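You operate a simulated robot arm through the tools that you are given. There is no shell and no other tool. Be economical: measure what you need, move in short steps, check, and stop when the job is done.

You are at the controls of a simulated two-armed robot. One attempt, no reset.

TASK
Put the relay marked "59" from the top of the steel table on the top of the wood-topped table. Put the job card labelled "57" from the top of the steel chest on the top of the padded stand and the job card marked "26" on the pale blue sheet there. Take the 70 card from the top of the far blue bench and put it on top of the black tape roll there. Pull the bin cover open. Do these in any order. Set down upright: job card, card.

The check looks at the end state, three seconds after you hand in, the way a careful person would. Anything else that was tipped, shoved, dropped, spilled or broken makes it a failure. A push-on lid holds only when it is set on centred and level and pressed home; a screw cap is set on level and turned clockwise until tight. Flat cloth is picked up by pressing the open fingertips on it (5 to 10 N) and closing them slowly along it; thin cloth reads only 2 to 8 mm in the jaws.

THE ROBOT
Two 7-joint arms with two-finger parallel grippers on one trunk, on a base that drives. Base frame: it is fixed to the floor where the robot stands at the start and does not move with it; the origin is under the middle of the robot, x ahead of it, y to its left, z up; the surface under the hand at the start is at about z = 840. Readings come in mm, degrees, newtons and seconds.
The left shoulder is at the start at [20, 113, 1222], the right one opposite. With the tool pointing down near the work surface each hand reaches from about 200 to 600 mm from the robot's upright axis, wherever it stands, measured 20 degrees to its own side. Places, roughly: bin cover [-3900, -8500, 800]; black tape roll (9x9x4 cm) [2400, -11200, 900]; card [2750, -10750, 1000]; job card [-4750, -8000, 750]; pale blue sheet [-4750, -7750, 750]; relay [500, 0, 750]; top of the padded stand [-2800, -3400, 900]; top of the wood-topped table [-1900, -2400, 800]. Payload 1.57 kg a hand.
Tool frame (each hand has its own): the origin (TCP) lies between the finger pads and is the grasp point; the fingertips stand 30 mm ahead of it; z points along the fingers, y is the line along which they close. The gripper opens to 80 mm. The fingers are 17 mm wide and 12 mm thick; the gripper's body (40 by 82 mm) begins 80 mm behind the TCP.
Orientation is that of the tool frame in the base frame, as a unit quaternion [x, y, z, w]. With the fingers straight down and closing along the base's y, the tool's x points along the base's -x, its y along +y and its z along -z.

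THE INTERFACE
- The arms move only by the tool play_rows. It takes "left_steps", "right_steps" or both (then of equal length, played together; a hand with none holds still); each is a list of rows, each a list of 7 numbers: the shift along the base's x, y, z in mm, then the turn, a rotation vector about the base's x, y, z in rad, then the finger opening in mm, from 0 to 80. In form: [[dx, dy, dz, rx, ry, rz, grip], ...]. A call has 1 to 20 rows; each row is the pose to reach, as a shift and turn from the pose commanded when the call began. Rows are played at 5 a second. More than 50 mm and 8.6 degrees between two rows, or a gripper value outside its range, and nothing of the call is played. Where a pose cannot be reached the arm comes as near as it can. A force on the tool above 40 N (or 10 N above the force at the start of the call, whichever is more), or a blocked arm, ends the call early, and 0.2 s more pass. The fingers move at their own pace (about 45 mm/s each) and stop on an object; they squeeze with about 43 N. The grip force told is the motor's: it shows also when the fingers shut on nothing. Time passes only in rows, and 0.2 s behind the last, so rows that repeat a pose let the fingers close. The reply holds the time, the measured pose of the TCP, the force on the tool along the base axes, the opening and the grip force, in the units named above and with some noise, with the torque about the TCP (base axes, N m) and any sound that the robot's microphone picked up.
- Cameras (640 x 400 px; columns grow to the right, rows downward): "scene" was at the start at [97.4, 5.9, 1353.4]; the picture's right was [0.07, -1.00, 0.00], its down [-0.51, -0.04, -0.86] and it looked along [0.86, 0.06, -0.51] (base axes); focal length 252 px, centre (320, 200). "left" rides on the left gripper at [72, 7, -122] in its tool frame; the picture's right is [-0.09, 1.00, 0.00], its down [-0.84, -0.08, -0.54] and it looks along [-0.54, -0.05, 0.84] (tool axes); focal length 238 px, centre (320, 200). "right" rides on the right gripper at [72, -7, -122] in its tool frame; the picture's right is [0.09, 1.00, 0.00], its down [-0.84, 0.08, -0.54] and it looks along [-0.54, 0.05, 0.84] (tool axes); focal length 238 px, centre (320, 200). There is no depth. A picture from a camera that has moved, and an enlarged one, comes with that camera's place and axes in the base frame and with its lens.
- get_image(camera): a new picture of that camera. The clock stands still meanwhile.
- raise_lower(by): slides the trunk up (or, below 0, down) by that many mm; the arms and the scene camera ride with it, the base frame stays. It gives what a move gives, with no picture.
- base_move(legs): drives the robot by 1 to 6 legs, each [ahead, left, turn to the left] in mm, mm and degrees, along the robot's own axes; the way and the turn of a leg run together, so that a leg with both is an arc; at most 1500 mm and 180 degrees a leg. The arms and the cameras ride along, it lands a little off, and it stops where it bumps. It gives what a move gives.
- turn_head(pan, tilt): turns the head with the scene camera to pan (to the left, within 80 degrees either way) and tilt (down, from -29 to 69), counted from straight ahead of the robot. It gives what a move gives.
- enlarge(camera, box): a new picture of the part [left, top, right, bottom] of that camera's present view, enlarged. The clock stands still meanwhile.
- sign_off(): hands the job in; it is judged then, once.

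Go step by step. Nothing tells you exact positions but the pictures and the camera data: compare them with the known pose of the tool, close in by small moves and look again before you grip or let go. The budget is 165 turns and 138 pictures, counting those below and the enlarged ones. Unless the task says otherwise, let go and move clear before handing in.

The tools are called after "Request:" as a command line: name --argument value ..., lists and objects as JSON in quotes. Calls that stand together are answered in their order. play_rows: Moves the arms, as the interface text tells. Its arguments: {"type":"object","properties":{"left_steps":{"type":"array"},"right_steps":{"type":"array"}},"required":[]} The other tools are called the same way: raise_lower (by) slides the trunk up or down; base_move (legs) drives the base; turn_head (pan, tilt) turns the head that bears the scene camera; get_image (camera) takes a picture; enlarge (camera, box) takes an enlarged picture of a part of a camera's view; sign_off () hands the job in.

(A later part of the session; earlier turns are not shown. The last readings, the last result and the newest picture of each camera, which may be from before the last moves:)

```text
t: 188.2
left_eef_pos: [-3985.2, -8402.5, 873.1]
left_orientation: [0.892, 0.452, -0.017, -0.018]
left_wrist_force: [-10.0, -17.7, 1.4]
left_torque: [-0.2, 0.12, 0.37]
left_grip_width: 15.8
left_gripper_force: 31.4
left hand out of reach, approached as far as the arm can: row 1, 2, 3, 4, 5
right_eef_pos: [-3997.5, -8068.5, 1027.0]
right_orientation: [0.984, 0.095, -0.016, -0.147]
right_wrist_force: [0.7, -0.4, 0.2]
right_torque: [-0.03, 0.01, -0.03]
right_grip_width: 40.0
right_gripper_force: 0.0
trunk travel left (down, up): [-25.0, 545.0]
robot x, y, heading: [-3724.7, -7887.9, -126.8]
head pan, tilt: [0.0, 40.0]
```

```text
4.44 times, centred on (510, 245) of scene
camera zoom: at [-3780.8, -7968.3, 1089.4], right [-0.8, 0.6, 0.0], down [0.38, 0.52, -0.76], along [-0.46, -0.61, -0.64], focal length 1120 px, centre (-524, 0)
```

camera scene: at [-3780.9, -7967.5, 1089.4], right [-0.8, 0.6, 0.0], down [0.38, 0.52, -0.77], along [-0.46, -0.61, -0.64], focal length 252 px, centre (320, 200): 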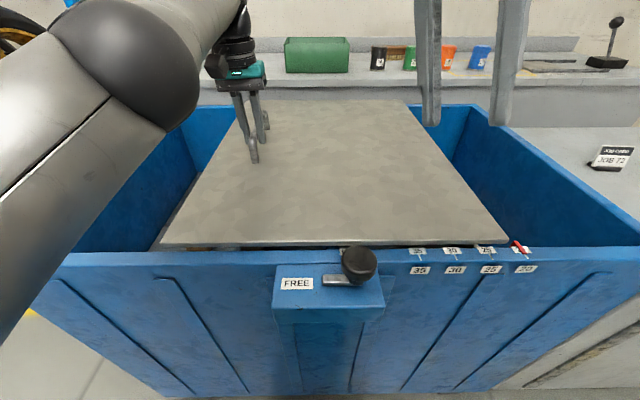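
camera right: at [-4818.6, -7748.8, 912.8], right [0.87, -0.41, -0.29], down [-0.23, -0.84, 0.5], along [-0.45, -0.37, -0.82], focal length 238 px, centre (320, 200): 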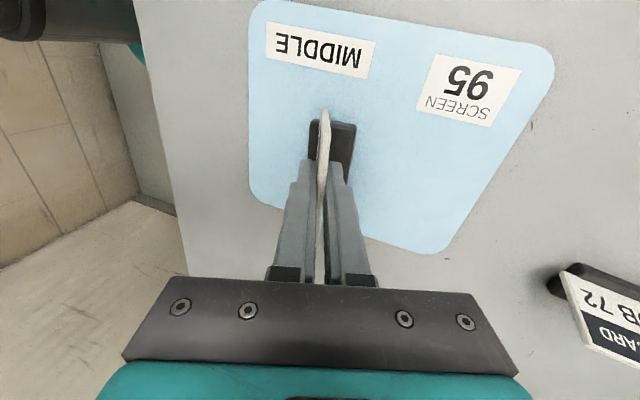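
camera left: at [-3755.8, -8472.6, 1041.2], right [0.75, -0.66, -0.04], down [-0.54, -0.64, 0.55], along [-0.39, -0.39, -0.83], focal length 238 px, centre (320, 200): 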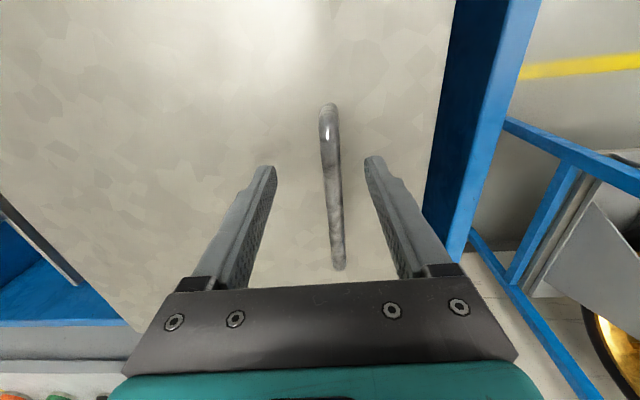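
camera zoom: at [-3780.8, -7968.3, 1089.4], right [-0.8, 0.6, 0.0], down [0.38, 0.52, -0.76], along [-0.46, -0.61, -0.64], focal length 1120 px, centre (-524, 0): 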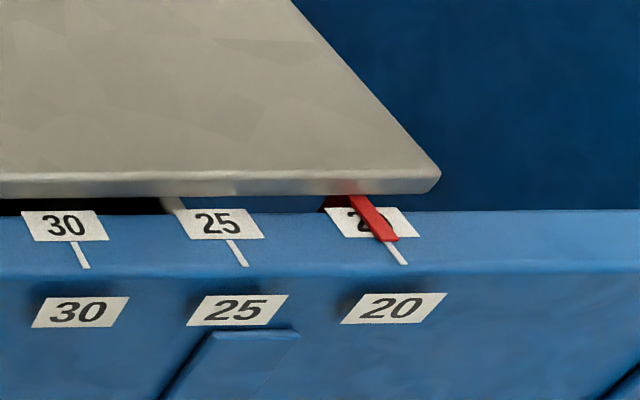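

The cover passes above the pointer without touching it. I strafe on.

Request:
base_move --legs '[[12, -110, 0]]'

Request:
get_image --camera "scene"

```text
t: 189.4
left_eef_pos: [-4077.7, -8343.2, 871.6]
left_orientation: [0.892, 0.451, -0.011, -0.02]
left_wrist_force: [9.5, 16.9, -5.3]
left_torque: [0.3, -0.19, 0.54]
left_grip_width: 16.0
left_gripper_force: 31.1
right_eef_pos: [-4090.9, -8009.8, 1029.2]
right_orientation: [0.985, 0.094, -0.017, -0.146]
right_wrist_force: [-0.1, 0.3, -0.3]
right_torque: [0.03, 0.02, 0.01]
right_grip_width: 39.9
right_gripper_force: 0.0
trunk travel left (down, up): [-25.0, 545.0]
robot x, y, heading: [-3819.6, -7835.8, -126.7]
head pan, tilt: [0.0, 40.0]
```

```text
49 pictures are left
camera scene: at [-3874.3, -7909.6, 1089.6], right [-0.8, 0.6, 0.0], down [0.38, 0.51, -0.77], along [-0.46, -0.61, -0.64], focal length 252 px, centre (320, 200)
```

scene: 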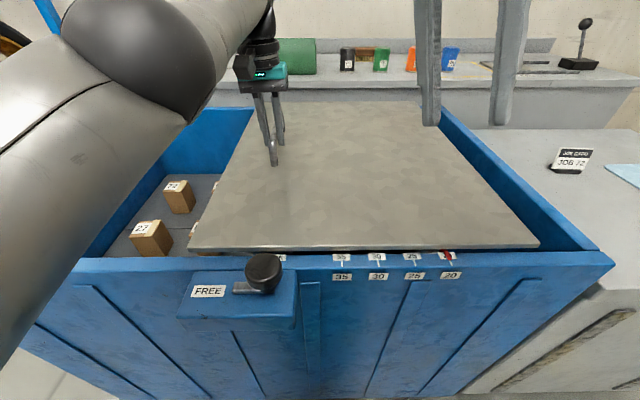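

Nearly fully open. I push the last bit by arm until it meets its stop.

Request:
play_rows --left_steps '[[-8, 6, 0, 0, 0, 0, 5], [-16, 12, 0, 0, 0, 0, 5], [-24, 18, 0, 0, 0, 0, 5], [-32, 23, 0, 0, 0, 0, 5], [-40, 29, 0, 0, 0, 0, 5], [-48, 35, 0, 0, 0, 0, 5], [-56, 41, 0, 0, 0, 0, 5], [-64, 47, 0, 0, 0, 0, 5]]'

Request:
get_image --camera "scene"

```text
t: 191.2
left_eef_pos: [-4122.0, -8292.9, 867.4]
left_orientation: [0.89, 0.455, -0.006, -0.019]
left_wrist_force: [17.5, -18.7, -1.9]
left_torque: [0.11, -0.3, -0.17]
left_grip_width: 26.3
left_gripper_force: 12.1
left hand out of reach, approached as far as the arm can: row 3, 4, 5, 6, 7, 8
right_eef_pos: [-4089.7, -8013.8, 1027.7]
right_orientation: [0.984, 0.095, -0.018, -0.148]
right_wrist_force: [0.5, -0.4, -0.7]
right_torque: [0.01, -0.01, -0.02]
right_grip_width: 39.9
right_gripper_force: 0.1
trunk travel left (down, up): [-25.0, 545.0]
robot x, y, heading: [-3817.2, -7835.0, -126.6]
head pan, tilt: [0.0, 40.0]
```

```text
48 pictures are left
camera scene: at [-3872.9, -7912.7, 1089.4], right [-0.8, 0.6, 0.0], down [0.38, 0.52, -0.77], along [-0.46, -0.61, -0.64], focal length 252 px, centre (320, 200)
```

scene: 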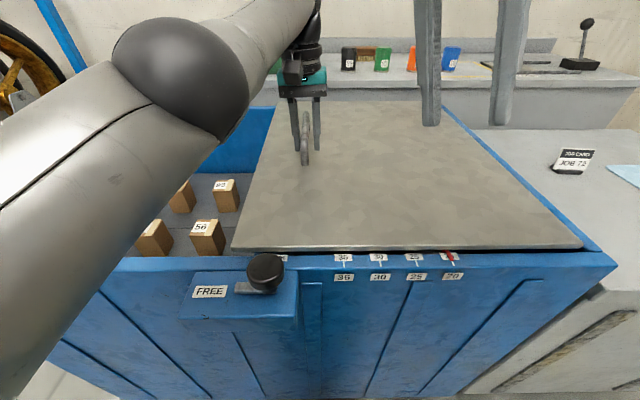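

The cover is fully open. I release the handle, lift clear, and move to the front of the steel chest for card 57.

Request:
play_rows --left_steps '[[0, 0, 0, 0, 0, 0, 60], [0, 0, 0, 0, 0, 0, 80], [0, 0, 30, 0, 0, 0, 80], [0, 0, 70, 0, 0, 0, 80], [10, 14, 110, 0, 0, 0, 80], [35, 45, 130, 0, 0, 0, 80], [60, 80, 140, 0, 0, 0, 80]]'

Request:
base_move --legs '[[-100, 0, 0], [0, -588, 0]]'

Request:
play_rows --right_steps '[[-10, -12, -5, 0, 0, -0.122, 50], [-20, -24, -10, 0, 0, -0.244, 50], [-30, -36, -15, 0, 0, -0.366, 50], [-40, -48, -20, 0, 0, -0.488, 50], [-50, -60, -25, 0, 0, -0.61, 50], [-60, -72, -30, 0, 0, -0.732, 50], [-70, -84, -40, 0, 0, -0.85, 50], [-70, -84, -40, 0, 0, -0.85, 50]]'

Request:
get_image --camera "scene"

Request:
get_image --camera "right"

```text
t: 192.8
left_eef_pos: [-4101.9, -8249.6, 1001.3]
left_orientation: [0.892, 0.451, -0.01, -0.02]
left_wrist_force: [0.0, 0.4, 0.1]
left_torque: [-0.03, 0.02, -0.03]
left_grip_width: 80.1
left_gripper_force: 0.0
left hand out of reach, approached as far as the arm can: row 3, 4, 5, 6, 7
right_eef_pos: [-4091.3, -8011.0, 1026.5]
right_orientation: [0.985, 0.094, -0.016, -0.146]
right_wrist_force: [0.9, -0.4, 0.1]
right_torque: [0.0, -0.03, -0.03]
right_grip_width: 40.0
right_gripper_force: 0.0
trunk travel left (down, up): [-25.0, 545.0]
robot x, y, heading: [-3817.2, -7835.0, -126.8]
head pan, tilt: [0.0, 40.0]
```

```text
t: 196.9
left_eef_pos: [-4511.0, -7820.9, 1001.7]
left_orientation: [0.891, 0.453, -0.011, -0.02]
left_wrist_force: [-0.7, 0.4, -1.0]
left_torque: [-0.02, 0.01, -0.01]
left_grip_width: 79.9
left_gripper_force: 0.1
right_eef_pos: [-4500.8, -7583.1, 1028.5]
right_orientation: [0.984, 0.095, -0.017, -0.146]
right_wrist_force: [0.3, 0.1, -0.9]
right_torque: [0.01, 0.0, -0.02]
right_grip_width: 39.9
right_gripper_force: 0.1
trunk travel left (down, up): [-25.0, 545.0]
robot x, y, heading: [-4225.4, -7403.2, -126.7]
head pan, tilt: [0.0, 40.0]
```

```text
t: 198.7
left_eef_pos: [-4510.5, -7822.1, 1002.9]
left_orientation: [0.891, 0.453, -0.011, -0.021]
left_wrist_force: [0.0, -0.5, -0.1]
left_torque: [-0.03, 0.0, -0.02]
left_grip_width: 80.4
left_gripper_force: 0.0
right_eef_pos: [-4571.4, -7665.7, 987.4]
right_orientation: [0.936, -0.32, 0.045, -0.141]
right_wrist_force: [0.6, 0.5, -0.5]
right_torque: [0.0, 0.02, 0.04]
right_grip_width: 50.0
right_gripper_force: 0.1
trunk travel left (down, up): [-25.0, 545.0]
robot x, y, heading: [-4228.4, -7401.8, -126.4]
head pan, tilt: [0.0, 40.0]
```

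```text
47 pictures are left
camera scene: at [-4284.6, -7480.5, 1089.5], right [-0.8, 0.6, 0.0], down [0.38, 0.52, -0.77], along [-0.46, -0.62, -0.64], focal length 252 px, centre (320, 200)
```

scene: 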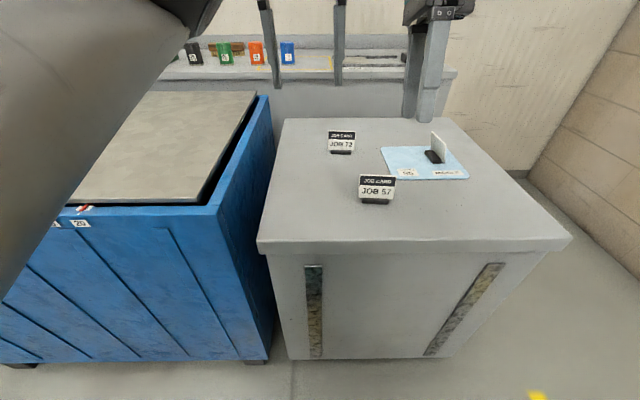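

```text
46 pictures are left
camera right: at [-4531.9, -7734.0, 1107.5], right [-0.51, -0.81, -0.29], down [-0.8, 0.33, 0.5], along [-0.31, 0.49, -0.82], focal length 238 px, centre (320, 200)
```

right: 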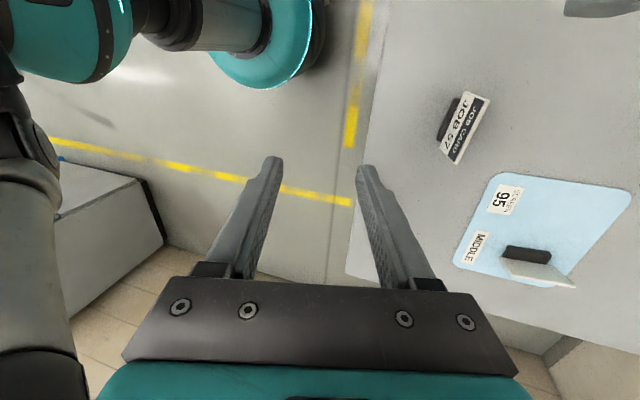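

Card 57 stands at about (-4641, -7757), turned about 3° from the hand. I move in 90 mm and go to the pre-grasp above it.

Request:
base_move --legs '[[90, 0, 0]]'

Request:
play_rows --right_steps '[[-10, -15, -20, 0, 0, -0.02, 50], [-20, -30, -50, 0, 0, -0.04, 50], [-33, -45, -90, 0, 0, -0.06, 50], [-33, -45, -131, 0, 0, -0.06, 50], [-33, -45, -131, 0, 0, -0.06, 50]]'

Request:
get_image --camera "right"

```text
t: 199.8
left_eef_pos: [-4562.9, -7892.6, 1003.2]
left_orientation: [0.891, 0.453, -0.01, -0.021]
left_wrist_force: [-0.3, 0.4, 0.0]
left_torque: [0.01, -0.01, 0.0]
left_grip_width: 80.0
left_gripper_force: 0.0
right_eef_pos: [-4624.0, -7738.3, 988.1]
right_orientation: [0.937, -0.318, 0.045, -0.141]
right_wrist_force: [-0.6, -0.5, -0.2]
right_torque: [0.01, 0.03, -0.01]
right_grip_width: 50.0
right_gripper_force: 0.0
trunk travel left (down, up): [-25.0, 545.0]
robot x, y, heading: [-4279.2, -7474.0, -126.5]
head pan, tilt: [0.0, 40.0]
```

```text
t: 200.5
left_eef_pos: [-4562.6, -7899.1, 996.6]
left_orientation: [0.885, 0.464, -0.011, -0.018]
left_wrist_force: [-1.0, -2.3, 1.2]
left_torque: [0.21, 0.0, 0.14]
left_grip_width: 79.1
left_gripper_force: 0.2
right_eef_pos: [-4643.4, -7771.6, 931.0]
right_orientation: [0.935, -0.324, 0.054, -0.137]
right_wrist_force: [0.2, 3.6, -0.7]
right_torque: [-0.27, 0.11, 0.17]
right_grip_width: 49.9
right_gripper_force: 0.0
trunk travel left (down, up): [-25.0, 545.0]
robot x, y, heading: [-4280.2, -7476.2, -126.5]
head pan, tilt: [0.0, 40.0]
stopped in row 3 (left hand): the force on the tool passed its limit at 56 N (the readings are from after the stop); the commanded pose is now the measured one
```

```text
45 pictures are left
camera right: at [-4606.6, -7838.8, 1052.3], right [-0.52, -0.81, -0.29], down [-0.8, 0.34, 0.49], along [-0.29, 0.48, -0.82], focal length 238 px, centre (320, 200)
```

right: 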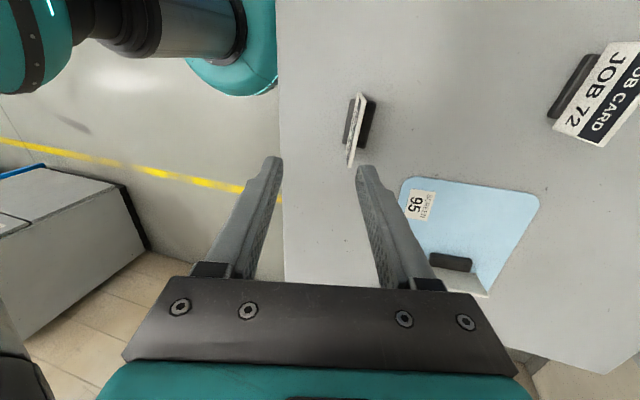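

The hands touched each other. I move the left hand away to the left and back.

Request:
play_rows --left_steps '[[25, -18, 10, 0, 0, 0, 80], [50, -30, 20, 0, 0, 0, 80], [80, -30, 30, 0, 0, 0, 80], [110, -20, 40, 0, 0, 0, 80], [140, -10, 50, 0, 0, 0, 80], [160, 0, 50, 0, 0, 0, 80]]'

Request:
play_rows --right_steps '[[-5, -4, 0, 0, 0, 0, 50], [-14, -11, -20, 0, 0, 0, 50], [-14, -11, -50, 0, 0, 0, 50], [-14, -11, -75, 0, 0, 0, 50], [-14, -11, -75, 0, 0, 0, 50]]'

Request:
get_image --camera "right"

```text
t: 201.9
left_eef_pos: [-4403.6, -7898.3, 1048.8]
left_orientation: [0.884, 0.466, -0.011, -0.018]
left_wrist_force: [-1.7, 3.0, -0.7]
left_torque: [-0.3, -0.12, 0.02]
left_grip_width: 80.0
left_gripper_force: 0.2
left hand out of reach, approached as far as the arm can: row 1, 2, 3, 4
right_eef_pos: [-4645.7, -7769.2, 931.5]
right_orientation: [0.934, -0.325, 0.056, -0.136]
right_wrist_force: [-0.9, -0.2, 0.3]
right_torque: [-0.09, -0.04, -0.04]
right_grip_width: 49.9
right_gripper_force: 0.0
trunk travel left (down, up): [-25.0, 545.0]
robot x, y, heading: [-4280.4, -7473.2, -126.5]
head pan, tilt: [0.0, 40.0]
```

```text
t: 203.1
left_eef_pos: [-4402.2, -7900.6, 1046.9]
left_orientation: [0.886, 0.464, -0.01, -0.016]
left_wrist_force: [0.4, -0.3, -0.1]
left_torque: [-0.02, 0.0, 0.01]
left_grip_width: 80.2
left_gripper_force: 0.1
right_eef_pos: [-4657.9, -7784.5, 856.1]
right_orientation: [0.935, -0.324, 0.053, -0.136]
right_wrist_force: [0.5, 0.6, 0.2]
right_torque: [0.01, 0.01, -0.02]
right_grip_width: 50.1
right_gripper_force: 0.0
trunk travel left (down, up): [-25.0, 545.0]
robot x, y, heading: [-4278.1, -7477.2, -126.5]
head pan, tilt: [0.0, 40.0]
```

```text
44 pictures are left
camera right: at [-4620.6, -7850.2, 976.9], right [-0.52, -0.81, -0.29], down [-0.8, 0.34, 0.49], along [-0.29, 0.48, -0.83], focal length 238 px, centre (320, 200)
```

right: 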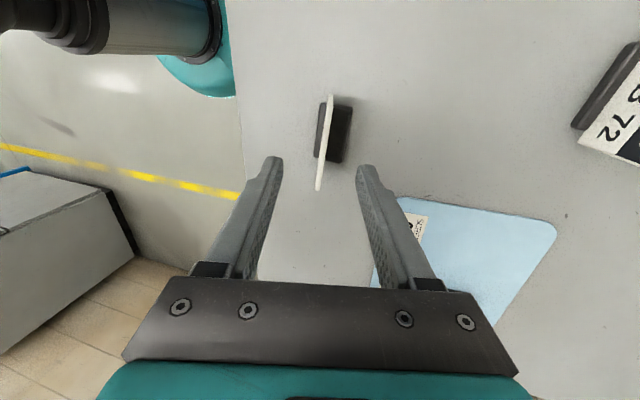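

Same picture as with card 26: well aligned. I descend along the card plane and grip.

Request:
play_rows --right_steps '[[3, 4, -25, 0, 0, 0, 50], [7, 8, -48, 0, 0, 0, 50], [11, 12, -66, 0, 0, 0, 50], [13, 15, -77, 0, 0, 0, 50], [13, 15, -77, 0, 0, 0, 50], [13, 15, -77, 0, 0, 0, 30], [13, 15, -77, 0, 0, 0, 15], [13, 15, -77, 0, 0, 0, 0], [13, 15, -77, 0, 0, 0, 0], [13, 15, -77, 0, 0, 0, 0]]'

Request:
get_image --camera "right"

```text
t: 205.3
left_eef_pos: [-4401.7, -7899.6, 1046.3]
left_orientation: [0.886, 0.464, -0.011, -0.017]
left_wrist_force: [0.2, -0.3, 0.1]
left_torque: [0.01, 0.01, -0.02]
left_grip_width: 80.2
left_gripper_force: 0.1
right_eef_pos: [-4644.5, -7768.5, 778.7]
right_orientation: [0.935, -0.323, 0.054, -0.137]
right_wrist_force: [-1.2, -0.2, 0.8]
right_torque: [-0.02, 0.03, -0.01]
right_grip_width: 4.2
right_gripper_force: 24.7
trunk travel left (down, up): [-25.0, 545.0]
robot x, y, heading: [-4280.6, -7479.1, -126.4]
head pan, tilt: [0.0, 40.0]
```

```text
43 pictures are left
camera right: at [-4608.0, -7835.2, 900.3], right [-0.52, -0.81, -0.29], down [-0.8, 0.34, 0.49], along [-0.29, 0.48, -0.83], focal length 238 px, centre (320, 200)
```

right: 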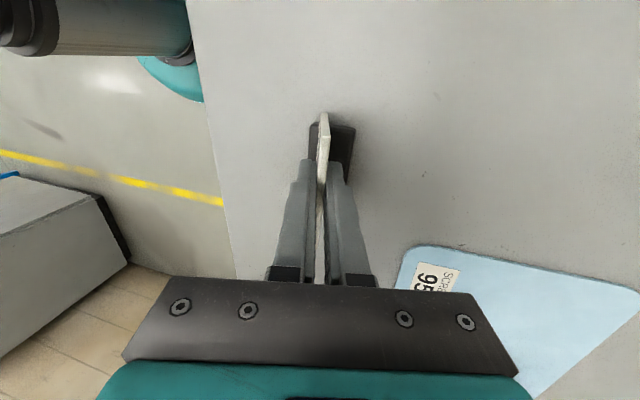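

Card 57 is gripped. I lift it, raise the trunk, and drive back along the known-clear aisle to the padded stand.

Request:
play_rows --right_steps '[[0, 0, 12, 0, 0, 0, 0], [0, 0, 40, 0, 0, 0, 0], [0, 0, 85, 0, 0, 0, 0], [8, 10, 125, 0, 0, 0, 0], [25, 32, 150, 0, 0, 0, 0], [40, 55, 160, 0, 0, 0, 0]]'

Request:
raise_lower --by 150

Request:
base_move --legs '[[-300, 0, -2.6], [-1270, -180, 0], [-1270, -180, 0], [-1260, -185, 0], [0, 0, -90]]'

Request:
turn_head --pan 0 --tilt 25

Request:
get_image --camera "scene"

```text
t: 206.7
left_eef_pos: [-4401.5, -7900.2, 1048.2]
left_orientation: [0.885, 0.465, -0.011, -0.017]
left_wrist_force: [-0.4, -0.3, 0.5]
left_torque: [-0.03, 0.02, -0.01]
left_grip_width: 80.0
left_gripper_force: 0.1
right_eef_pos: [-4604.0, -7712.0, 939.4]
right_orientation: [0.935, -0.324, 0.054, -0.137]
right_wrist_force: [0.4, -0.9, -0.5]
right_torque: [-0.02, -0.01, -0.01]
right_grip_width: 4.5
right_gripper_force: 25.0
trunk travel left (down, up): [-25.0, 545.0]
robot x, y, heading: [-4276.3, -7476.0, -126.7]
head pan, tilt: [0.0, 40.0]
```

```text
t: 208.5
left_eef_pos: [-4401.6, -7900.8, 1196.5]
left_orientation: [0.886, 0.464, -0.011, -0.016]
left_wrist_force: [-0.6, 0.4, 1.0]
left_torque: [0.01, -0.02, 0.01]
left_grip_width: 79.9
left_gripper_force: 0.0
right_eef_pos: [-4604.6, -7712.6, 1090.7]
right_orientation: [0.935, -0.324, 0.053, -0.136]
right_wrist_force: [-0.4, -0.7, -1.9]
right_torque: [-0.01, -0.01, 0.03]
right_grip_width: 4.3
right_gripper_force: 25.2
trunk travel left (down, up): [-175.0, 395.0]
robot x, y, heading: [-4275.9, -7474.0, -126.7]
head pan, tilt: [0.0, 40.0]
```

```text
t: 232.5
left_eef_pos: [-2543.3, -3799.3, 1196.3]
left_orientation: [0.948, -0.319, 0.004, -0.019]
left_wrist_force: [-0.2, -0.1, -0.1]
left_torque: [-0.02, 0.01, 0.0]
left_grip_width: 80.0
left_gripper_force: 0.1
right_eef_pos: [-2347.1, -3605.0, 1089.7]
right_orientation: [-0.413, 0.899, -0.136, 0.056]
right_wrist_force: [0.5, -0.1, -0.4]
right_torque: [-0.03, 0.01, 0.0]
right_grip_width: 4.5
right_gripper_force: 25.1
trunk travel left (down, up): [-175.0, 395.0]
robot x, y, heading: [-2122.5, -3941.6, 140.7]
head pan, tilt: [0.0, 40.0]
```

```text
t: 233.3
left_eef_pos: [-2542.8, -3799.9, 1196.7]
left_orientation: [0.948, -0.319, 0.004, -0.02]
left_wrist_force: [0.2, -0.5, 0.4]
left_torque: [0.04, 0.02, -0.01]
left_grip_width: 80.0
left_gripper_force: 0.1
right_eef_pos: [-2347.4, -3605.2, 1089.9]
right_orientation: [-0.413, 0.899, -0.136, 0.057]
right_wrist_force: [0.8, -0.9, -0.4]
right_torque: [0.02, 0.0, 0.0]
right_grip_width: 4.5
right_gripper_force: 25.6
trunk travel left (down, up): [-175.0, 395.0]
robot x, y, heading: [-2123.7, -3940.8, 141.1]
head pan, tilt: [0.0, 25.0]
```

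```text
42 pictures are left
camera scene: at [-2205.4, -3877.0, 1262.8], right [0.63, 0.78, 0.0], down [0.33, -0.27, -0.91], along [-0.7, 0.57, -0.42], focal length 252 px, centre (320, 200)
```

scene: 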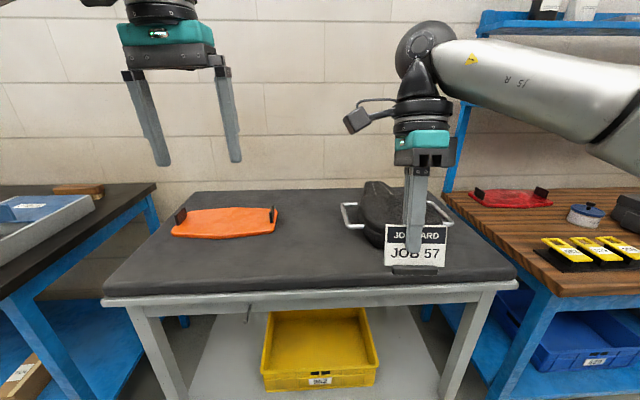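

The padded stand is right ahead, with a free area in its front middle between the orange plate and the black case. I move in and bring the card over that spot.

Request:
base_move --legs '[[90, 110, 0]]'

Request:
play_rows --right_steps '[[-20, 2, -10, 0, 0, 0, 0], [-40, 4, -25, 0, 0, 0, 0], [-60, 5, -45, 0, 0, 0, 0], [-70, 5, -70, 0, 0, 0, 0], [-70, 5, -90, 0, 0, 0, 0], [-70, 5, -90, 0, 0, 0, 0]]'

Request:
get_image --camera "scene"

Request:
get_image --camera "right"

```text
t: 234.6
left_eef_pos: [-2682.6, -3828.3, 1197.0]
left_orientation: [0.947, -0.32, 0.005, -0.02]
left_wrist_force: [-0.7, -0.1, -0.1]
left_torque: [0.02, -0.01, 0.0]
left_grip_width: 80.2
left_gripper_force: 0.0
right_eef_pos: [-2487.3, -3633.1, 1089.6]
right_orientation: [-0.411, 0.899, -0.137, 0.056]
right_wrist_force: [0.2, -0.6, -1.5]
right_torque: [-0.01, -0.01, 0.01]
right_grip_width: 4.3
right_gripper_force: 24.8
trunk travel left (down, up): [-175.0, 395.0]
robot x, y, heading: [-2264.7, -3969.0, 140.8]
head pan, tilt: [0.0, 25.0]
```

```text
t: 236.0
left_eef_pos: [-2681.9, -3827.4, 1196.4]
left_orientation: [0.947, -0.32, 0.005, -0.019]
left_wrist_force: [0.2, -0.4, 0.7]
left_torque: [-0.02, 0.01, -0.01]
left_grip_width: 80.1
left_gripper_force: 0.2
right_eef_pos: [-2557.3, -3629.1, 1000.1]
right_orientation: [-0.412, 0.899, -0.137, 0.056]
right_wrist_force: [-0.4, 0.5, -0.1]
right_torque: [-0.03, 0.02, 0.01]
right_grip_width: 4.4
right_gripper_force: 25.2
trunk travel left (down, up): [-175.0, 395.0]
robot x, y, heading: [-2264.1, -3971.2, 140.7]
head pan, tilt: [0.0, 25.0]
```

```text
41 pictures are left
camera scene: at [-2344.5, -3905.9, 1262.9], right [0.63, 0.78, 0.0], down [0.33, -0.27, -0.91], along [-0.7, 0.57, -0.42], focal length 252 px, centre (320, 200)
```

scene: 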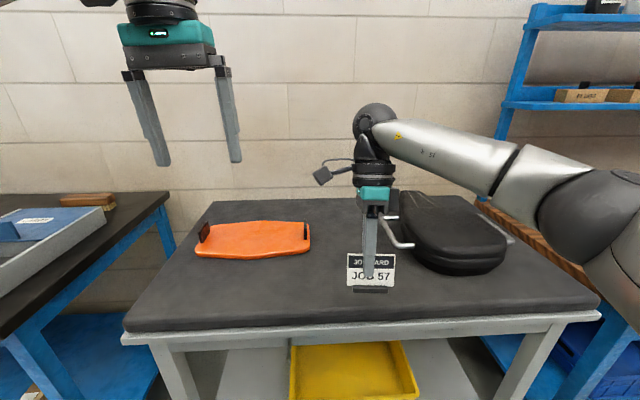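

```text
40 pictures are left
camera right: at [-2624.7, -3663.2, 1120.3], right [-0.78, 0.55, -0.29], down [0.38, 0.79, 0.49], along [0.49, 0.27, -0.83], focal length 238 px, centre (320, 200)
```

right: 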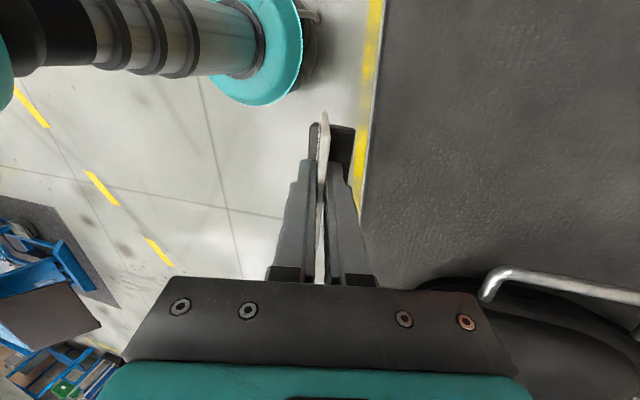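

The stand top works out lower, z ≈ 838, with its front edge 457 mm ahead, so the card must go further in. I move forward 60 mm and lower.

Request:
base_move --legs '[[65, 0, 0]]'

Request:
play_rows --right_steps '[[-10, 8, -20, 0, 0, 0, 0], [-21, 17, -45, 0, 0, 0, 0], [-21, 17, -70, 0, 0, 0, 0], [-21, 17, -85, 0, 0, 0, 0], [-21, 17, -85, 0, 0, 0, 0]]'

Request:
get_image --camera "right"

Request:
enlarge --camera "scene" --box '[290, 180, 470, 360]'

```text
t: 237.0
left_eef_pos: [-2732.5, -3786.9, 1196.7]
left_orientation: [0.947, -0.32, 0.005, -0.019]
left_wrist_force: [0.2, -0.1, 0.0]
left_torque: [0.0, -0.03, -0.03]
left_grip_width: 80.3
left_gripper_force: 0.1
right_eef_pos: [-2606.7, -3587.2, 998.7]
right_orientation: [-0.411, 0.899, -0.137, 0.055]
right_wrist_force: [1.0, 0.8, -0.1]
right_torque: [0.03, -0.02, 0.0]
right_grip_width: 4.4
right_gripper_force: 25.3
trunk travel left (down, up): [-175.0, 395.0]
robot x, y, heading: [-2313.7, -3929.0, 140.9]
head pan, tilt: [0.0, 25.0]
```

```text
t: 238.2
left_eef_pos: [-2731.7, -3789.0, 1196.8]
left_orientation: [0.947, -0.319, 0.004, -0.02]
left_wrist_force: [0.4, -0.3, 0.2]
left_torque: [-0.02, -0.01, 0.0]
left_grip_width: 80.1
left_gripper_force: 0.0
right_eef_pos: [-2625.5, -3572.1, 918.5]
right_orientation: [-0.412, 0.899, -0.135, 0.055]
right_wrist_force: [1.8, 0.5, 18.0]
right_torque: [0.13, 0.05, 0.01]
right_grip_width: 4.7
right_gripper_force: 24.9
trunk travel left (down, up): [-175.0, 395.0]
robot x, y, heading: [-2312.2, -3930.0, 140.7]
head pan, tilt: [0.0, 25.0]
```

```text
39 pictures are left
camera right: at [-2694.5, -3606.5, 1038.9], right [-0.78, 0.55, -0.28], down [0.38, 0.79, 0.49], along [0.49, 0.27, -0.83], focal length 238 px, centre (320, 200)
```

right: 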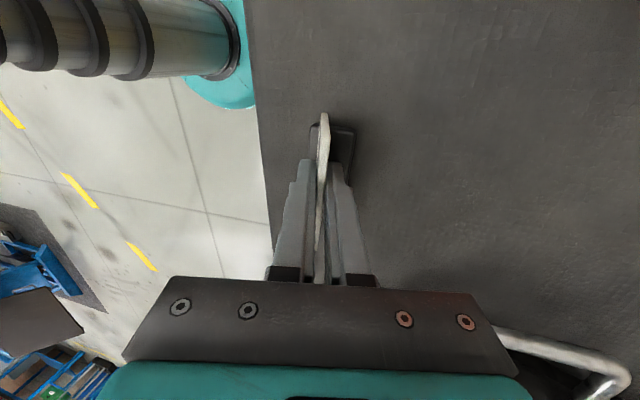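

```text
2.22 times, centred on (380, 270) of scene
camera zoom: at [-2393.4, -3866.1, 1263.2], right [0.63, 0.78, 0.0], down [0.33, -0.27, -0.91], along [-0.7, 0.57, -0.42], focal length 560 px, centre (187, 44)
```

zoom: 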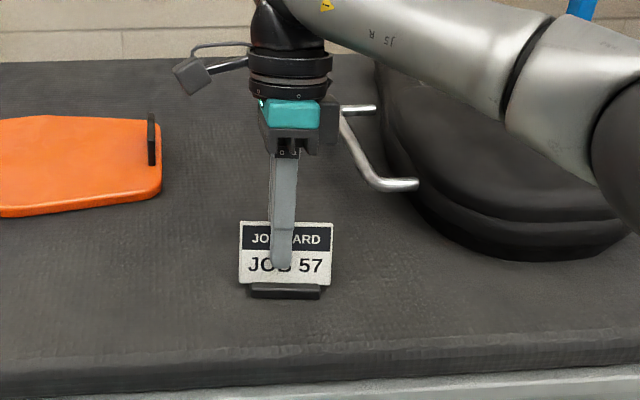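

The card rests on the pad (18 N). I ease off, open, and withdraw along the card plane.

Request:
play_rows --right_steps '[[0, 0, 3, 0, 0, 0, 0], [0, 0, 3, 0, 0, 0, 12], [0, 0, 3, 0, 0, 0, 30], [0, 0, 3, 0, 0, 0, 44], [-4, 4, 22, 0, 0, 0, 44], [-12, 11, 60, 0, 0, 0, 44], [-12, 11, 105, 0, 0, 0, 44], [-12, 11, 150, 0, 0, 0, 44]]'

Request:
get_image --camera "scene"

```text
t: 240.0
left_eef_pos: [-2732.7, -3788.4, 1196.1]
left_orientation: [0.947, -0.32, 0.004, -0.021]
left_wrist_force: [-0.3, -0.1, -0.1]
left_torque: [-0.01, -0.02, -0.04]
left_grip_width: 80.1
left_gripper_force: 0.1
right_eef_pos: [-2638.6, -3560.8, 1067.7]
right_orientation: [-0.412, 0.899, -0.135, 0.055]
right_wrist_force: [0.2, 0.5, -0.1]
right_torque: [0.01, 0.0, -0.01]
right_grip_width: 43.7
right_gripper_force: 0.1
trunk travel left (down, up): [-175.0, 395.0]
robot x, y, heading: [-2311.2, -3933.8, 140.9]
head pan, tilt: [0.0, 25.0]
```

```text
37 pictures are left
camera scene: at [-2394.4, -3866.0, 1262.9], right [0.63, 0.78, 0.0], down [0.33, -0.27, -0.91], along [-0.7, 0.57, -0.42], focal length 252 px, centre (320, 200)
```

scene: 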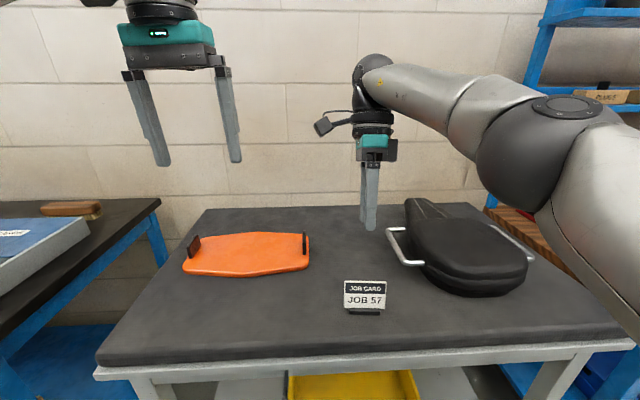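

Card 57 stands on the padded stand. Now I back off and turn toward the far blue bench (bearing about -55°) to look for a route.

Request:
base_move --legs '[[-600, 0, 0]]'

Request:
play_rows --right_steps '[[25, -20, 10, 0, 0, 0, 44], [50, -40, 20, 0, 0, 0, 44], [80, -60, 30, 0, 0, 0, 44], [100, -80, 30, 0, 0, 0, 60]]' --left_steps '[[20, -10, 0, 0, 0, 0, 80], [40, -20, 0, 0, 0, 0, 80], [60, -30, 0, 0, 0, 0, 80], [80, -40, 0, 0, 0, 0, 80]]'

Request:
base_move --legs '[[0, 0, 164]]'

Request:
turn_head --pan 0 --tilt 12

Request:
get_image --camera "scene"

```text
t: 243.4
left_eef_pos: [-2262.9, -4167.4, 1197.7]
left_orientation: [0.946, -0.323, 0.005, -0.02]
left_wrist_force: [1.3, -1.4, 0.3]
left_torque: [0.04, 0.0, 0.03]
left_grip_width: 79.8
left_gripper_force: 0.0
right_eef_pos: [-2167.9, -3939.9, 1066.4]
right_orientation: [-0.409, 0.901, -0.135, 0.055]
right_wrist_force: [-0.4, 0.9, -0.6]
right_torque: [0.03, 0.0, -0.02]
right_grip_width: 44.2
right_gripper_force: 0.0
trunk travel left (down, up): [-175.0, 395.0]
robot x, y, heading: [-1845.2, -4313.1, 140.7]
head pan, tilt: [0.0, 25.0]
```

```text
t: 244.4
left_eef_pos: [-2181.9, -4208.0, 1195.7]
left_orientation: [0.946, -0.323, 0.004, -0.02]
left_wrist_force: [-0.4, -0.4, -0.1]
left_torque: [-0.02, 0.01, -0.02]
left_grip_width: 79.9
left_gripper_force: 0.2
right_eef_pos: [-2066.9, -4020.0, 1095.9]
right_orientation: [-0.409, 0.901, -0.136, 0.054]
right_wrist_force: [0.7, 0.3, 0.3]
right_torque: [-0.01, 0.01, 0.0]
right_grip_width: 60.1
right_gripper_force: 0.1
trunk travel left (down, up): [-175.0, 395.0]
robot x, y, heading: [-1844.4, -4310.0, 140.9]
head pan, tilt: [0.0, 25.0]
```

```text
t: 251.5
left_eef_pos: [-1548.5, -4507.0, 1196.0]
left_orientation: [0.454, 0.891, -0.019, -0.007]
left_wrist_force: [0.7, -0.7, 0.3]
left_torque: [-0.03, 0.02, -0.01]
left_grip_width: 80.4
left_gripper_force: 0.1
right_eef_pos: [-1711.6, -4654.7, 1096.2]
right_orientation: [0.95, 0.277, -0.035, -0.143]
right_wrist_force: [0.3, 0.2, 0.0]
right_torque: [-0.02, 0.0, 0.0]
right_grip_width: 60.1
right_gripper_force: 0.2
trunk travel left (down, up): [-175.0, 395.0]
robot x, y, heading: [-1842.6, -4314.0, -55.6]
head pan, tilt: [0.0, 25.0]
```

```text
t: 252.3
left_eef_pos: [-1548.7, -4507.9, 1195.6]
left_orientation: [0.455, 0.89, -0.018, -0.007]
left_wrist_force: [0.4, 0.8, -0.3]
left_torque: [0.05, 0.0, 0.01]
left_grip_width: 79.8
left_gripper_force: 0.0
right_eef_pos: [-1712.5, -4655.2, 1095.7]
right_orientation: [0.95, 0.277, -0.035, -0.142]
right_wrist_force: [0.3, 0.0, -0.1]
right_torque: [-0.02, -0.07, -0.02]
right_grip_width: 60.1
right_gripper_force: 0.0
trunk travel left (down, up): [-175.0, 395.0]
robot x, y, heading: [-1843.3, -4312.8, -55.7]
head pan, tilt: [0.0, 12.0]
```

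```text
36 pictures are left
camera scene: at [-1788.7, -4397.4, 1283.9], right [-0.83, -0.56, 0.0], down [-0.12, 0.17, -0.98], along [0.55, -0.81, -0.21], focal length 252 px, centre (320, 200)
```

scene: 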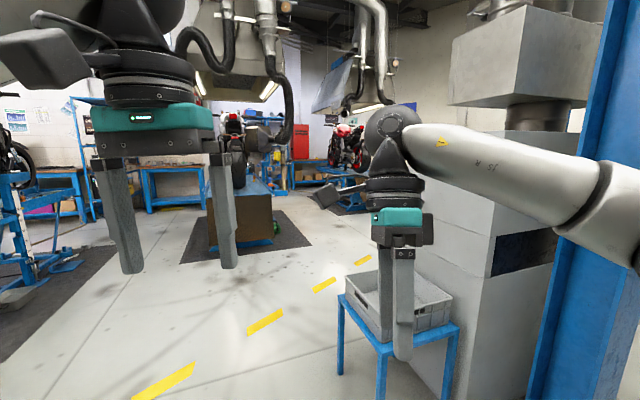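

Request:
enlarge --camera "scene" --box '[120, 90, 380, 260]'

```text
2.35 times, centred on (250, 175) of scene
camera zoom: at [-1788.7, -4397.4, 1283.9], right [-0.83, -0.56, 0.0], down [-0.12, 0.17, -0.98], along [0.55, -0.81, -0.21], focal length 593 px, centre (485, 259)
```

zoom: 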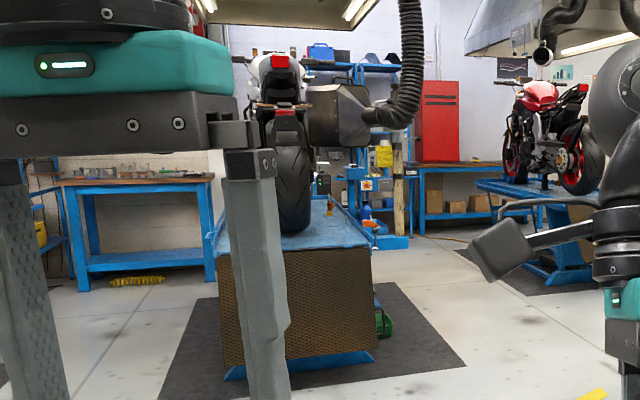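

The bench with the red cabinet lies straight beyond two bike lifts; there is a lane between the lifts' mats. I turn to the lane direction, go forward past the stool, then across, and look again.

Request:
base_move --legs '[[0, 0, 17.9], [1150, 0, 0], [1150, 0, 0], [0, -1350, 0]]'

Request:
turn_head --pan 0 --tilt 15

Request:
get_image --camera "scene"

```text
t: 271.0
left_eef_pos: [-530.4, -6889.6, 1196.1]
left_orientation: [0.315, 0.949, -0.02, -0.005]
left_wrist_force: [-0.5, 0.5, 0.6]
left_torque: [-0.02, -0.02, 0.01]
left_grip_width: 80.0
left_gripper_force: 0.1
right_eef_pos: [-644.9, -7078.5, 1096.1]
right_orientation: [0.897, 0.416, -0.056, -0.136]
right_wrist_force: [-0.1, -0.4, 0.0]
right_torque: [0.0, -0.04, -0.01]
right_grip_width: 60.0
right_gripper_force: 0.1
trunk travel left (down, up): [-175.0, 395.0]
robot x, y, heading: [-872.3, -6790.8, -38.6]
head pan, tilt: [0.0, 12.0]
```

```text
t: 271.6
left_eef_pos: [-531.4, -6888.2, 1196.3]
left_orientation: [0.316, 0.948, -0.02, -0.004]
left_wrist_force: [-0.7, -0.3, 0.2]
left_torque: [0.01, 0.0, 0.0]
left_grip_width: 79.8
left_gripper_force: 0.1
right_eef_pos: [-644.3, -7078.2, 1096.1]
right_orientation: [0.898, 0.415, -0.056, -0.135]
right_wrist_force: [0.0, 0.3, -0.6]
right_torque: [0.03, 0.02, -0.01]
right_grip_width: 59.9
right_gripper_force: 0.0
trunk travel left (down, up): [-175.0, 395.0]
robot x, y, heading: [-870.5, -6790.4, -38.5]
head pan, tilt: [0.0, 15.0]
```

```text
34 pictures are left
camera scene: at [-792.8, -6854.5, 1279.1], right [-0.62, -0.78, 0.0], down [-0.2, 0.16, -0.97], along [0.76, -0.6, -0.26], focal length 252 px, centre (320, 200)
```

scene: 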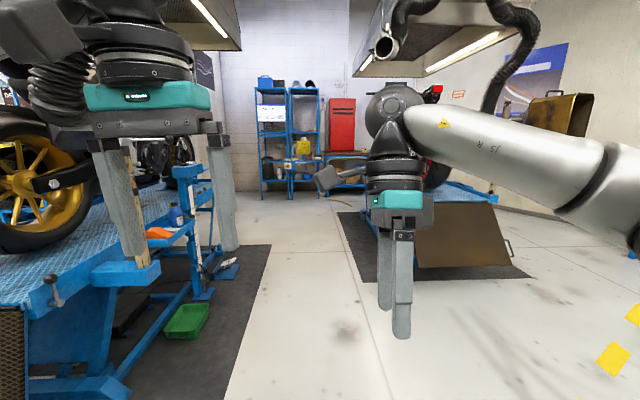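

The lane between the mats is clear. I drive along it.

Request:
base_move --legs '[[1350, 0, 0.5], [1350, 0, 0], [1250, 0, 0]]'

Request:
turn_head --pan -35 --tilt 18

Request:
get_image --camera "scene"

```text
t: 290.6
left_eef_pos: [2575.6, -9325.2, 1196.3]
left_orientation: [0.308, 0.951, -0.019, -0.004]
left_wrist_force: [-0.5, -0.2, -0.2]
left_torque: [-0.01, 0.02, -0.02]
left_grip_width: 80.1
left_gripper_force: 0.1
right_eef_pos: [2465.6, -9515.5, 1096.1]
right_orientation: [0.894, 0.424, -0.057, -0.135]
right_wrist_force: [-0.8, -0.4, 0.0]
right_torque: [0.03, 0.01, 0.01]
right_grip_width: 59.9
right_gripper_force: 0.0
trunk travel left (down, up): [-175.0, 395.0]
robot x, y, heading: [2233.2, -9229.1, -37.6]
head pan, tilt: [0.0, 15.0]
```

```text
t: 291.6
left_eef_pos: [2574.5, -9325.5, 1197.1]
left_orientation: [0.307, 0.951, -0.02, -0.004]
left_wrist_force: [-0.2, 0.6, 0.4]
left_torque: [-0.03, 0.02, 0.01]
left_grip_width: 80.0
left_gripper_force: 0.0
right_eef_pos: [2466.8, -9515.1, 1096.5]
right_orientation: [0.894, 0.423, -0.057, -0.135]
right_wrist_force: [0.4, -1.3, 0.2]
right_torque: [0.03, 0.01, 0.03]
right_grip_width: 60.1
right_gripper_force: 0.1
trunk travel left (down, up): [-175.0, 395.0]
robot x, y, heading: [2233.7, -9231.6, -37.6]
head pan, tilt: [-35.0, 18.0]
```

```text
33 pictures are left
camera scene: at [2267.2, -9326.6, 1274.2], right [-0.95, -0.3, 0.0], down [-0.09, 0.29, -0.95], along [0.29, -0.91, -0.31], focal length 252 px, centre (320, 200)
```

scene: 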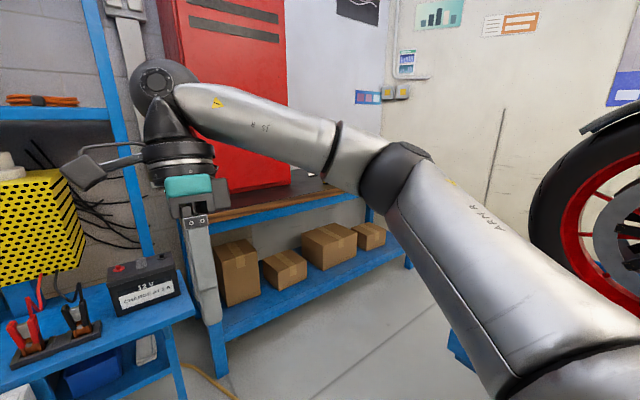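

The bench is ahead right, with a battery trolley on the left and a bike lift to the right. I check the lift's end before squeezing through.

Request:
turn_head --pan -75 --tilt 40

Request:
get_image --camera "scene"

```text
t: 292.7
left_eef_pos: [2576.8, -9324.2, 1195.7]
left_orientation: [0.307, 0.951, -0.02, -0.005]
left_wrist_force: [0.3, 0.6, 0.2]
left_torque: [0.02, 0.01, 0.0]
left_grip_width: 80.1
left_gripper_force: 0.0
right_eef_pos: [2465.4, -9516.0, 1096.5]
right_orientation: [0.894, 0.423, -0.057, -0.134]
right_wrist_force: [0.2, -0.3, -0.3]
right_torque: [0.01, 0.01, 0.02]
right_grip_width: 60.0
right_gripper_force: 0.1
trunk travel left (down, up): [-175.0, 395.0]
robot x, y, heading: [2235.9, -9229.7, -37.5]
head pan, tilt: [-75.0, 40.0]
```

```text
32 pictures are left
camera scene: at [2206.6, -9316.1, 1239.6], right [-0.92, 0.38, 0.0], down [0.25, 0.59, -0.77], along [-0.29, -0.71, -0.64], focal length 252 px, centre (320, 200)
```

scene: 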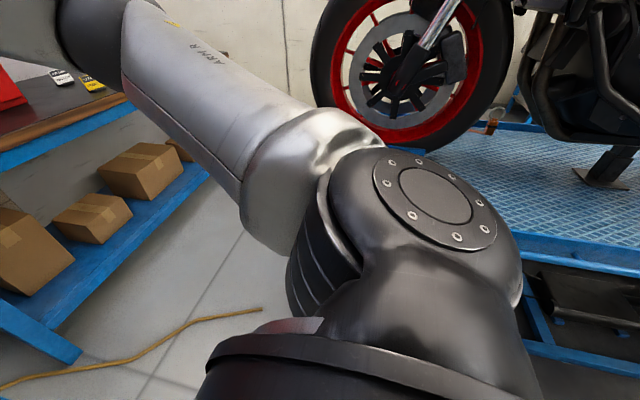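

The lift deck ends at d≈7770 along the lane axis, leaving about 850 mm in front of the bench. I go diagonally between trolley and lift and then along the bench.

Request:
base_move --legs '[[426, -226, 0], [380, -350, 0], [0, -500, 0]]'

Request:
turn_head --pan 0 --tilt 30

Request:
get_image --camera "scene"

```text
t: 300.7
left_eef_pos: [2557.2, -10663.5, 1196.0]
left_orientation: [0.31, 0.951, -0.019, -0.005]
left_wrist_force: [-0.2, -0.8, 1.5]
left_torque: [0.03, -0.03, 0.01]
left_grip_width: 80.2
left_gripper_force: 0.0
right_eef_pos: [2446.4, -10854.7, 1095.3]
right_orientation: [0.895, 0.421, -0.057, -0.135]
right_wrist_force: [-0.3, 0.0, 1.5]
right_torque: [0.0, 0.0, -0.02]
right_grip_width: 59.9
right_gripper_force: 0.0
trunk travel left (down, up): [-175.0, 395.0]
robot x, y, heading: [2217.8, -10569.1, -37.7]
head pan, tilt: [-75.0, 40.0]
```

```text
t: 302.2
left_eef_pos: [2558.0, -10664.8, 1195.3]
left_orientation: [0.31, 0.951, -0.02, -0.005]
left_wrist_force: [0.3, -0.3, 0.3]
left_torque: [-0.03, 0.0, -0.03]
left_grip_width: 79.9
left_gripper_force: 0.1
right_eef_pos: [2447.1, -10853.5, 1095.0]
right_orientation: [0.895, 0.422, -0.057, -0.135]
right_wrist_force: [-0.4, 0.3, 0.7]
right_torque: [-0.02, -0.04, 0.01]
right_grip_width: 59.9
right_gripper_force: 0.0
trunk travel left (down, up): [-175.0, 395.0]
robot x, y, heading: [2217.3, -10569.5, -37.9]
head pan, tilt: [0.0, 30.0]
```

```text
31 pictures are left
camera scene: at [2293.6, -10631.1, 1254.9], right [-0.61, -0.79, 0.0], down [-0.39, 0.31, -0.87], along [0.68, -0.53, -0.5], focal length 252 px, centre (320, 200)
```

scene: 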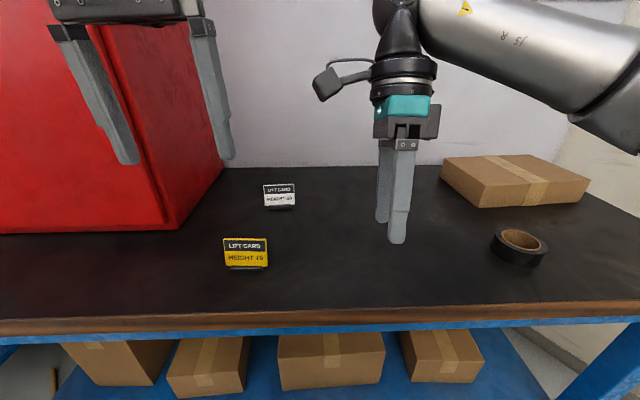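

Request:
enlarge --camera "scene" --box '[190, 160, 340, 290]'

Request:
enlarge --camera "scene" --box '[450, 190, 600, 300]'

```text
3.08 times, centred on (265, 225) of scene
camera zoom: at [2293.6, -10631.1, 1254.9], right [-0.61, -0.79, 0.0], down [-0.39, 0.31, -0.87], along [0.68, -0.53, -0.5], focal length 775 px, centre (489, 123)
```

zoom: 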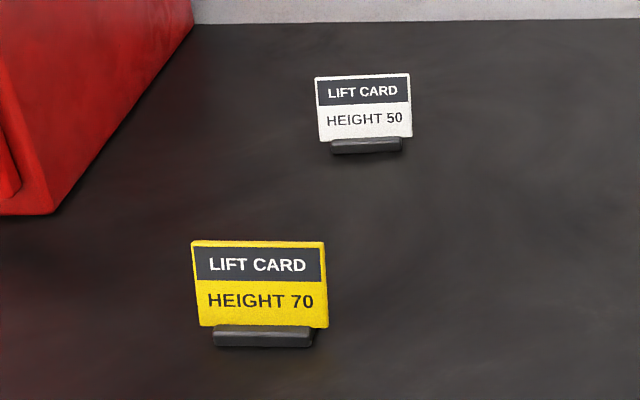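

```text
3.64 times, centred on (525, 245) of scene
camera zoom: at [2293.6, -10631.1, 1254.9], right [-0.61, -0.79, 0.0], down [-0.39, 0.31, -0.87], along [0.68, -0.53, -0.5], focal length 916 px, centre (-426, 36)
```

zoom: 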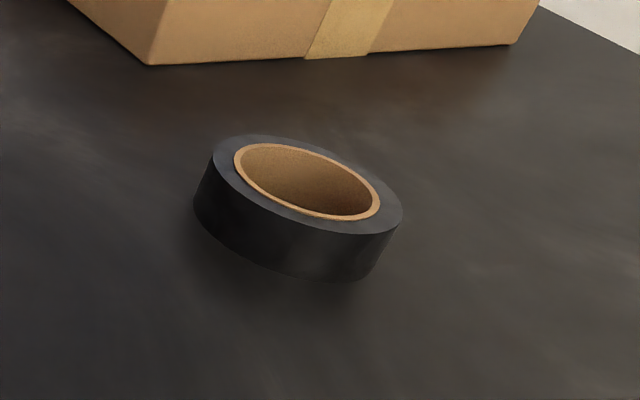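

The yellow card HEIGHT 70 stands left front; the tape roll lies to the right. I bring the left hand above the card, turned to close across its thickness.

Request:
play_rows --left_steps '[[10, -5, -10, 0, 0, 0.119, 60], [20, -11, -20, 0, 0, 0.238, 60], [30, -17, -30, 0, 0, 0.357, 60], [40, -22, -40, 0, 0, 0.476, 60], [50, -28, -50, 0, 0, 0.595, 60], [60, -33, -60, 0, 0, 0.714, 60], [70, -39, -70, 0, 0, 0.833, 60], [80, -44, -80, 0, 0, 0.952, 60], [90, -50, -90, 0, 0, 1.071, 60], [100, -55, -100, 0, 0, 1.19, 60], [110, -61, -110, 0, 0, 1.309, 60], [120, -66, -120, 0, 0, 1.428, 60], [130, -72, -130, 0, 0, 1.547, 60], [130, -72, -130, 0, 0, 1.547, 60]]'

Request:
play_rows --left_steps '[[5, -4, 0, 0.07, 0.09, 0, 60], [10, -8, 0, 0.14, 0.18, 0, 60], [15, -12, 0, 0.207, 0.27, 0, 60], [15, -12, 0, 0.207, 0.27, 0, 60]]'

Request:
get_image --camera "left"

```text
t: 305.2
left_eef_pos: [2687.8, -10736.2, 1067.3]
left_orientation: [-0.444, 0.896, -0.017, 0.011]
left_wrist_force: [-0.5, 0.2, 0.1]
left_torque: [0.0, -0.04, 0.02]
left_grip_width: 59.9
left_gripper_force: 0.1
right_eef_pos: [2447.0, -10856.2, 1096.1]
right_orientation: [0.895, 0.421, -0.056, -0.135]
right_wrist_force: [-0.7, 0.5, 0.0]
right_torque: [-0.01, -0.02, 0.01]
right_grip_width: 60.2
right_gripper_force: 0.0
trunk travel left (down, up): [-175.0, 395.0]
robot x, y, heading: [2219.8, -10570.2, -37.6]
head pan, tilt: [0.0, 30.0]
```

```text
t: 306.2
left_eef_pos: [2703.4, -10747.7, 1066.0]
left_orientation: [-0.437, 0.887, 0.134, -0.065]
left_wrist_force: [-0.3, 0.0, -1.1]
left_torque: [0.0, -0.02, 0.0]
left_grip_width: 60.1
left_gripper_force: 0.1
right_eef_pos: [2448.3, -10854.6, 1096.8]
right_orientation: [0.895, 0.421, -0.057, -0.135]
right_wrist_force: [-0.6, 0.6, 0.3]
right_torque: [-0.01, 0.01, -0.04]
right_grip_width: 59.8
right_gripper_force: 0.1
trunk travel left (down, up): [-175.0, 395.0]
robot x, y, heading: [2217.6, -10570.7, -37.7]
head pan, tilt: [0.0, 30.0]
```

```text
28 pictures are left
camera left: at [2682.1, -10822.4, 1184.9], right [-0.7, 0.65, 0.29], down [0.69, 0.52, 0.5], along [0.17, 0.55, -0.82], focal length 238 px, centre (320, 200)
```

left: 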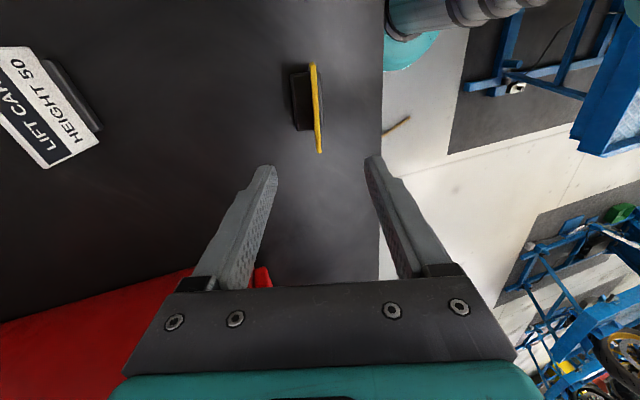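

Aligned: the card's top edge is about 118 mm ahead of the hand at (2664, -10742, 954). I go to a pre-grasp and check.

Request:
play_rows --left_steps '[[-8, -2, -20, 0, 0, 0, 50], [-16, -5, -40, 0, 0, 0, 50], [-24, -7, -60, 0, 0, 0, 50], [-24, -7, -60, 0, 0, 0, 50]]'

Request:
get_image --camera "left"

```text
t: 307.2
left_eef_pos: [2679.1, -10755.0, 1005.2]
left_orientation: [-0.438, 0.886, 0.135, -0.064]
left_wrist_force: [-0.5, 0.5, 0.2]
left_torque: [0.0, 0.0, 0.03]
left_grip_width: 49.9
left_gripper_force: 0.1
right_eef_pos: [2448.6, -10855.0, 1096.7]
right_orientation: [0.895, 0.42, -0.057, -0.135]
right_wrist_force: [-0.2, -0.7, -0.3]
right_torque: [0.0, 0.01, -0.02]
right_grip_width: 60.1
right_gripper_force: 0.1
trunk travel left (down, up): [-175.0, 395.0]
robot x, y, heading: [2213.1, -10567.2, -37.6]
head pan, tilt: [0.0, 30.0]
```

```text
27 pictures are left
camera left: at [2658.5, -10829.4, 1124.4], right [-0.7, 0.65, 0.29], down [0.69, 0.52, 0.5], along [0.17, 0.55, -0.82], focal length 238 px, centre (320, 200)
```

left: 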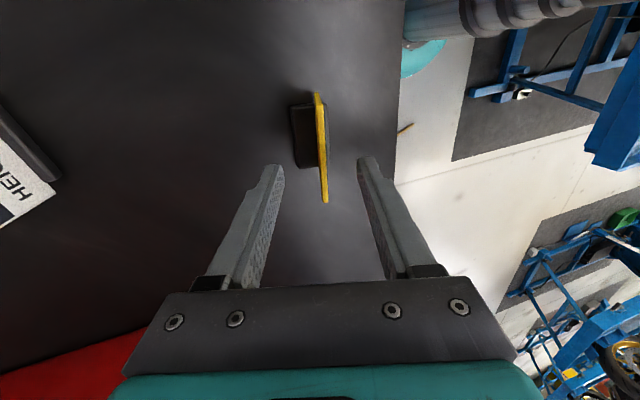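

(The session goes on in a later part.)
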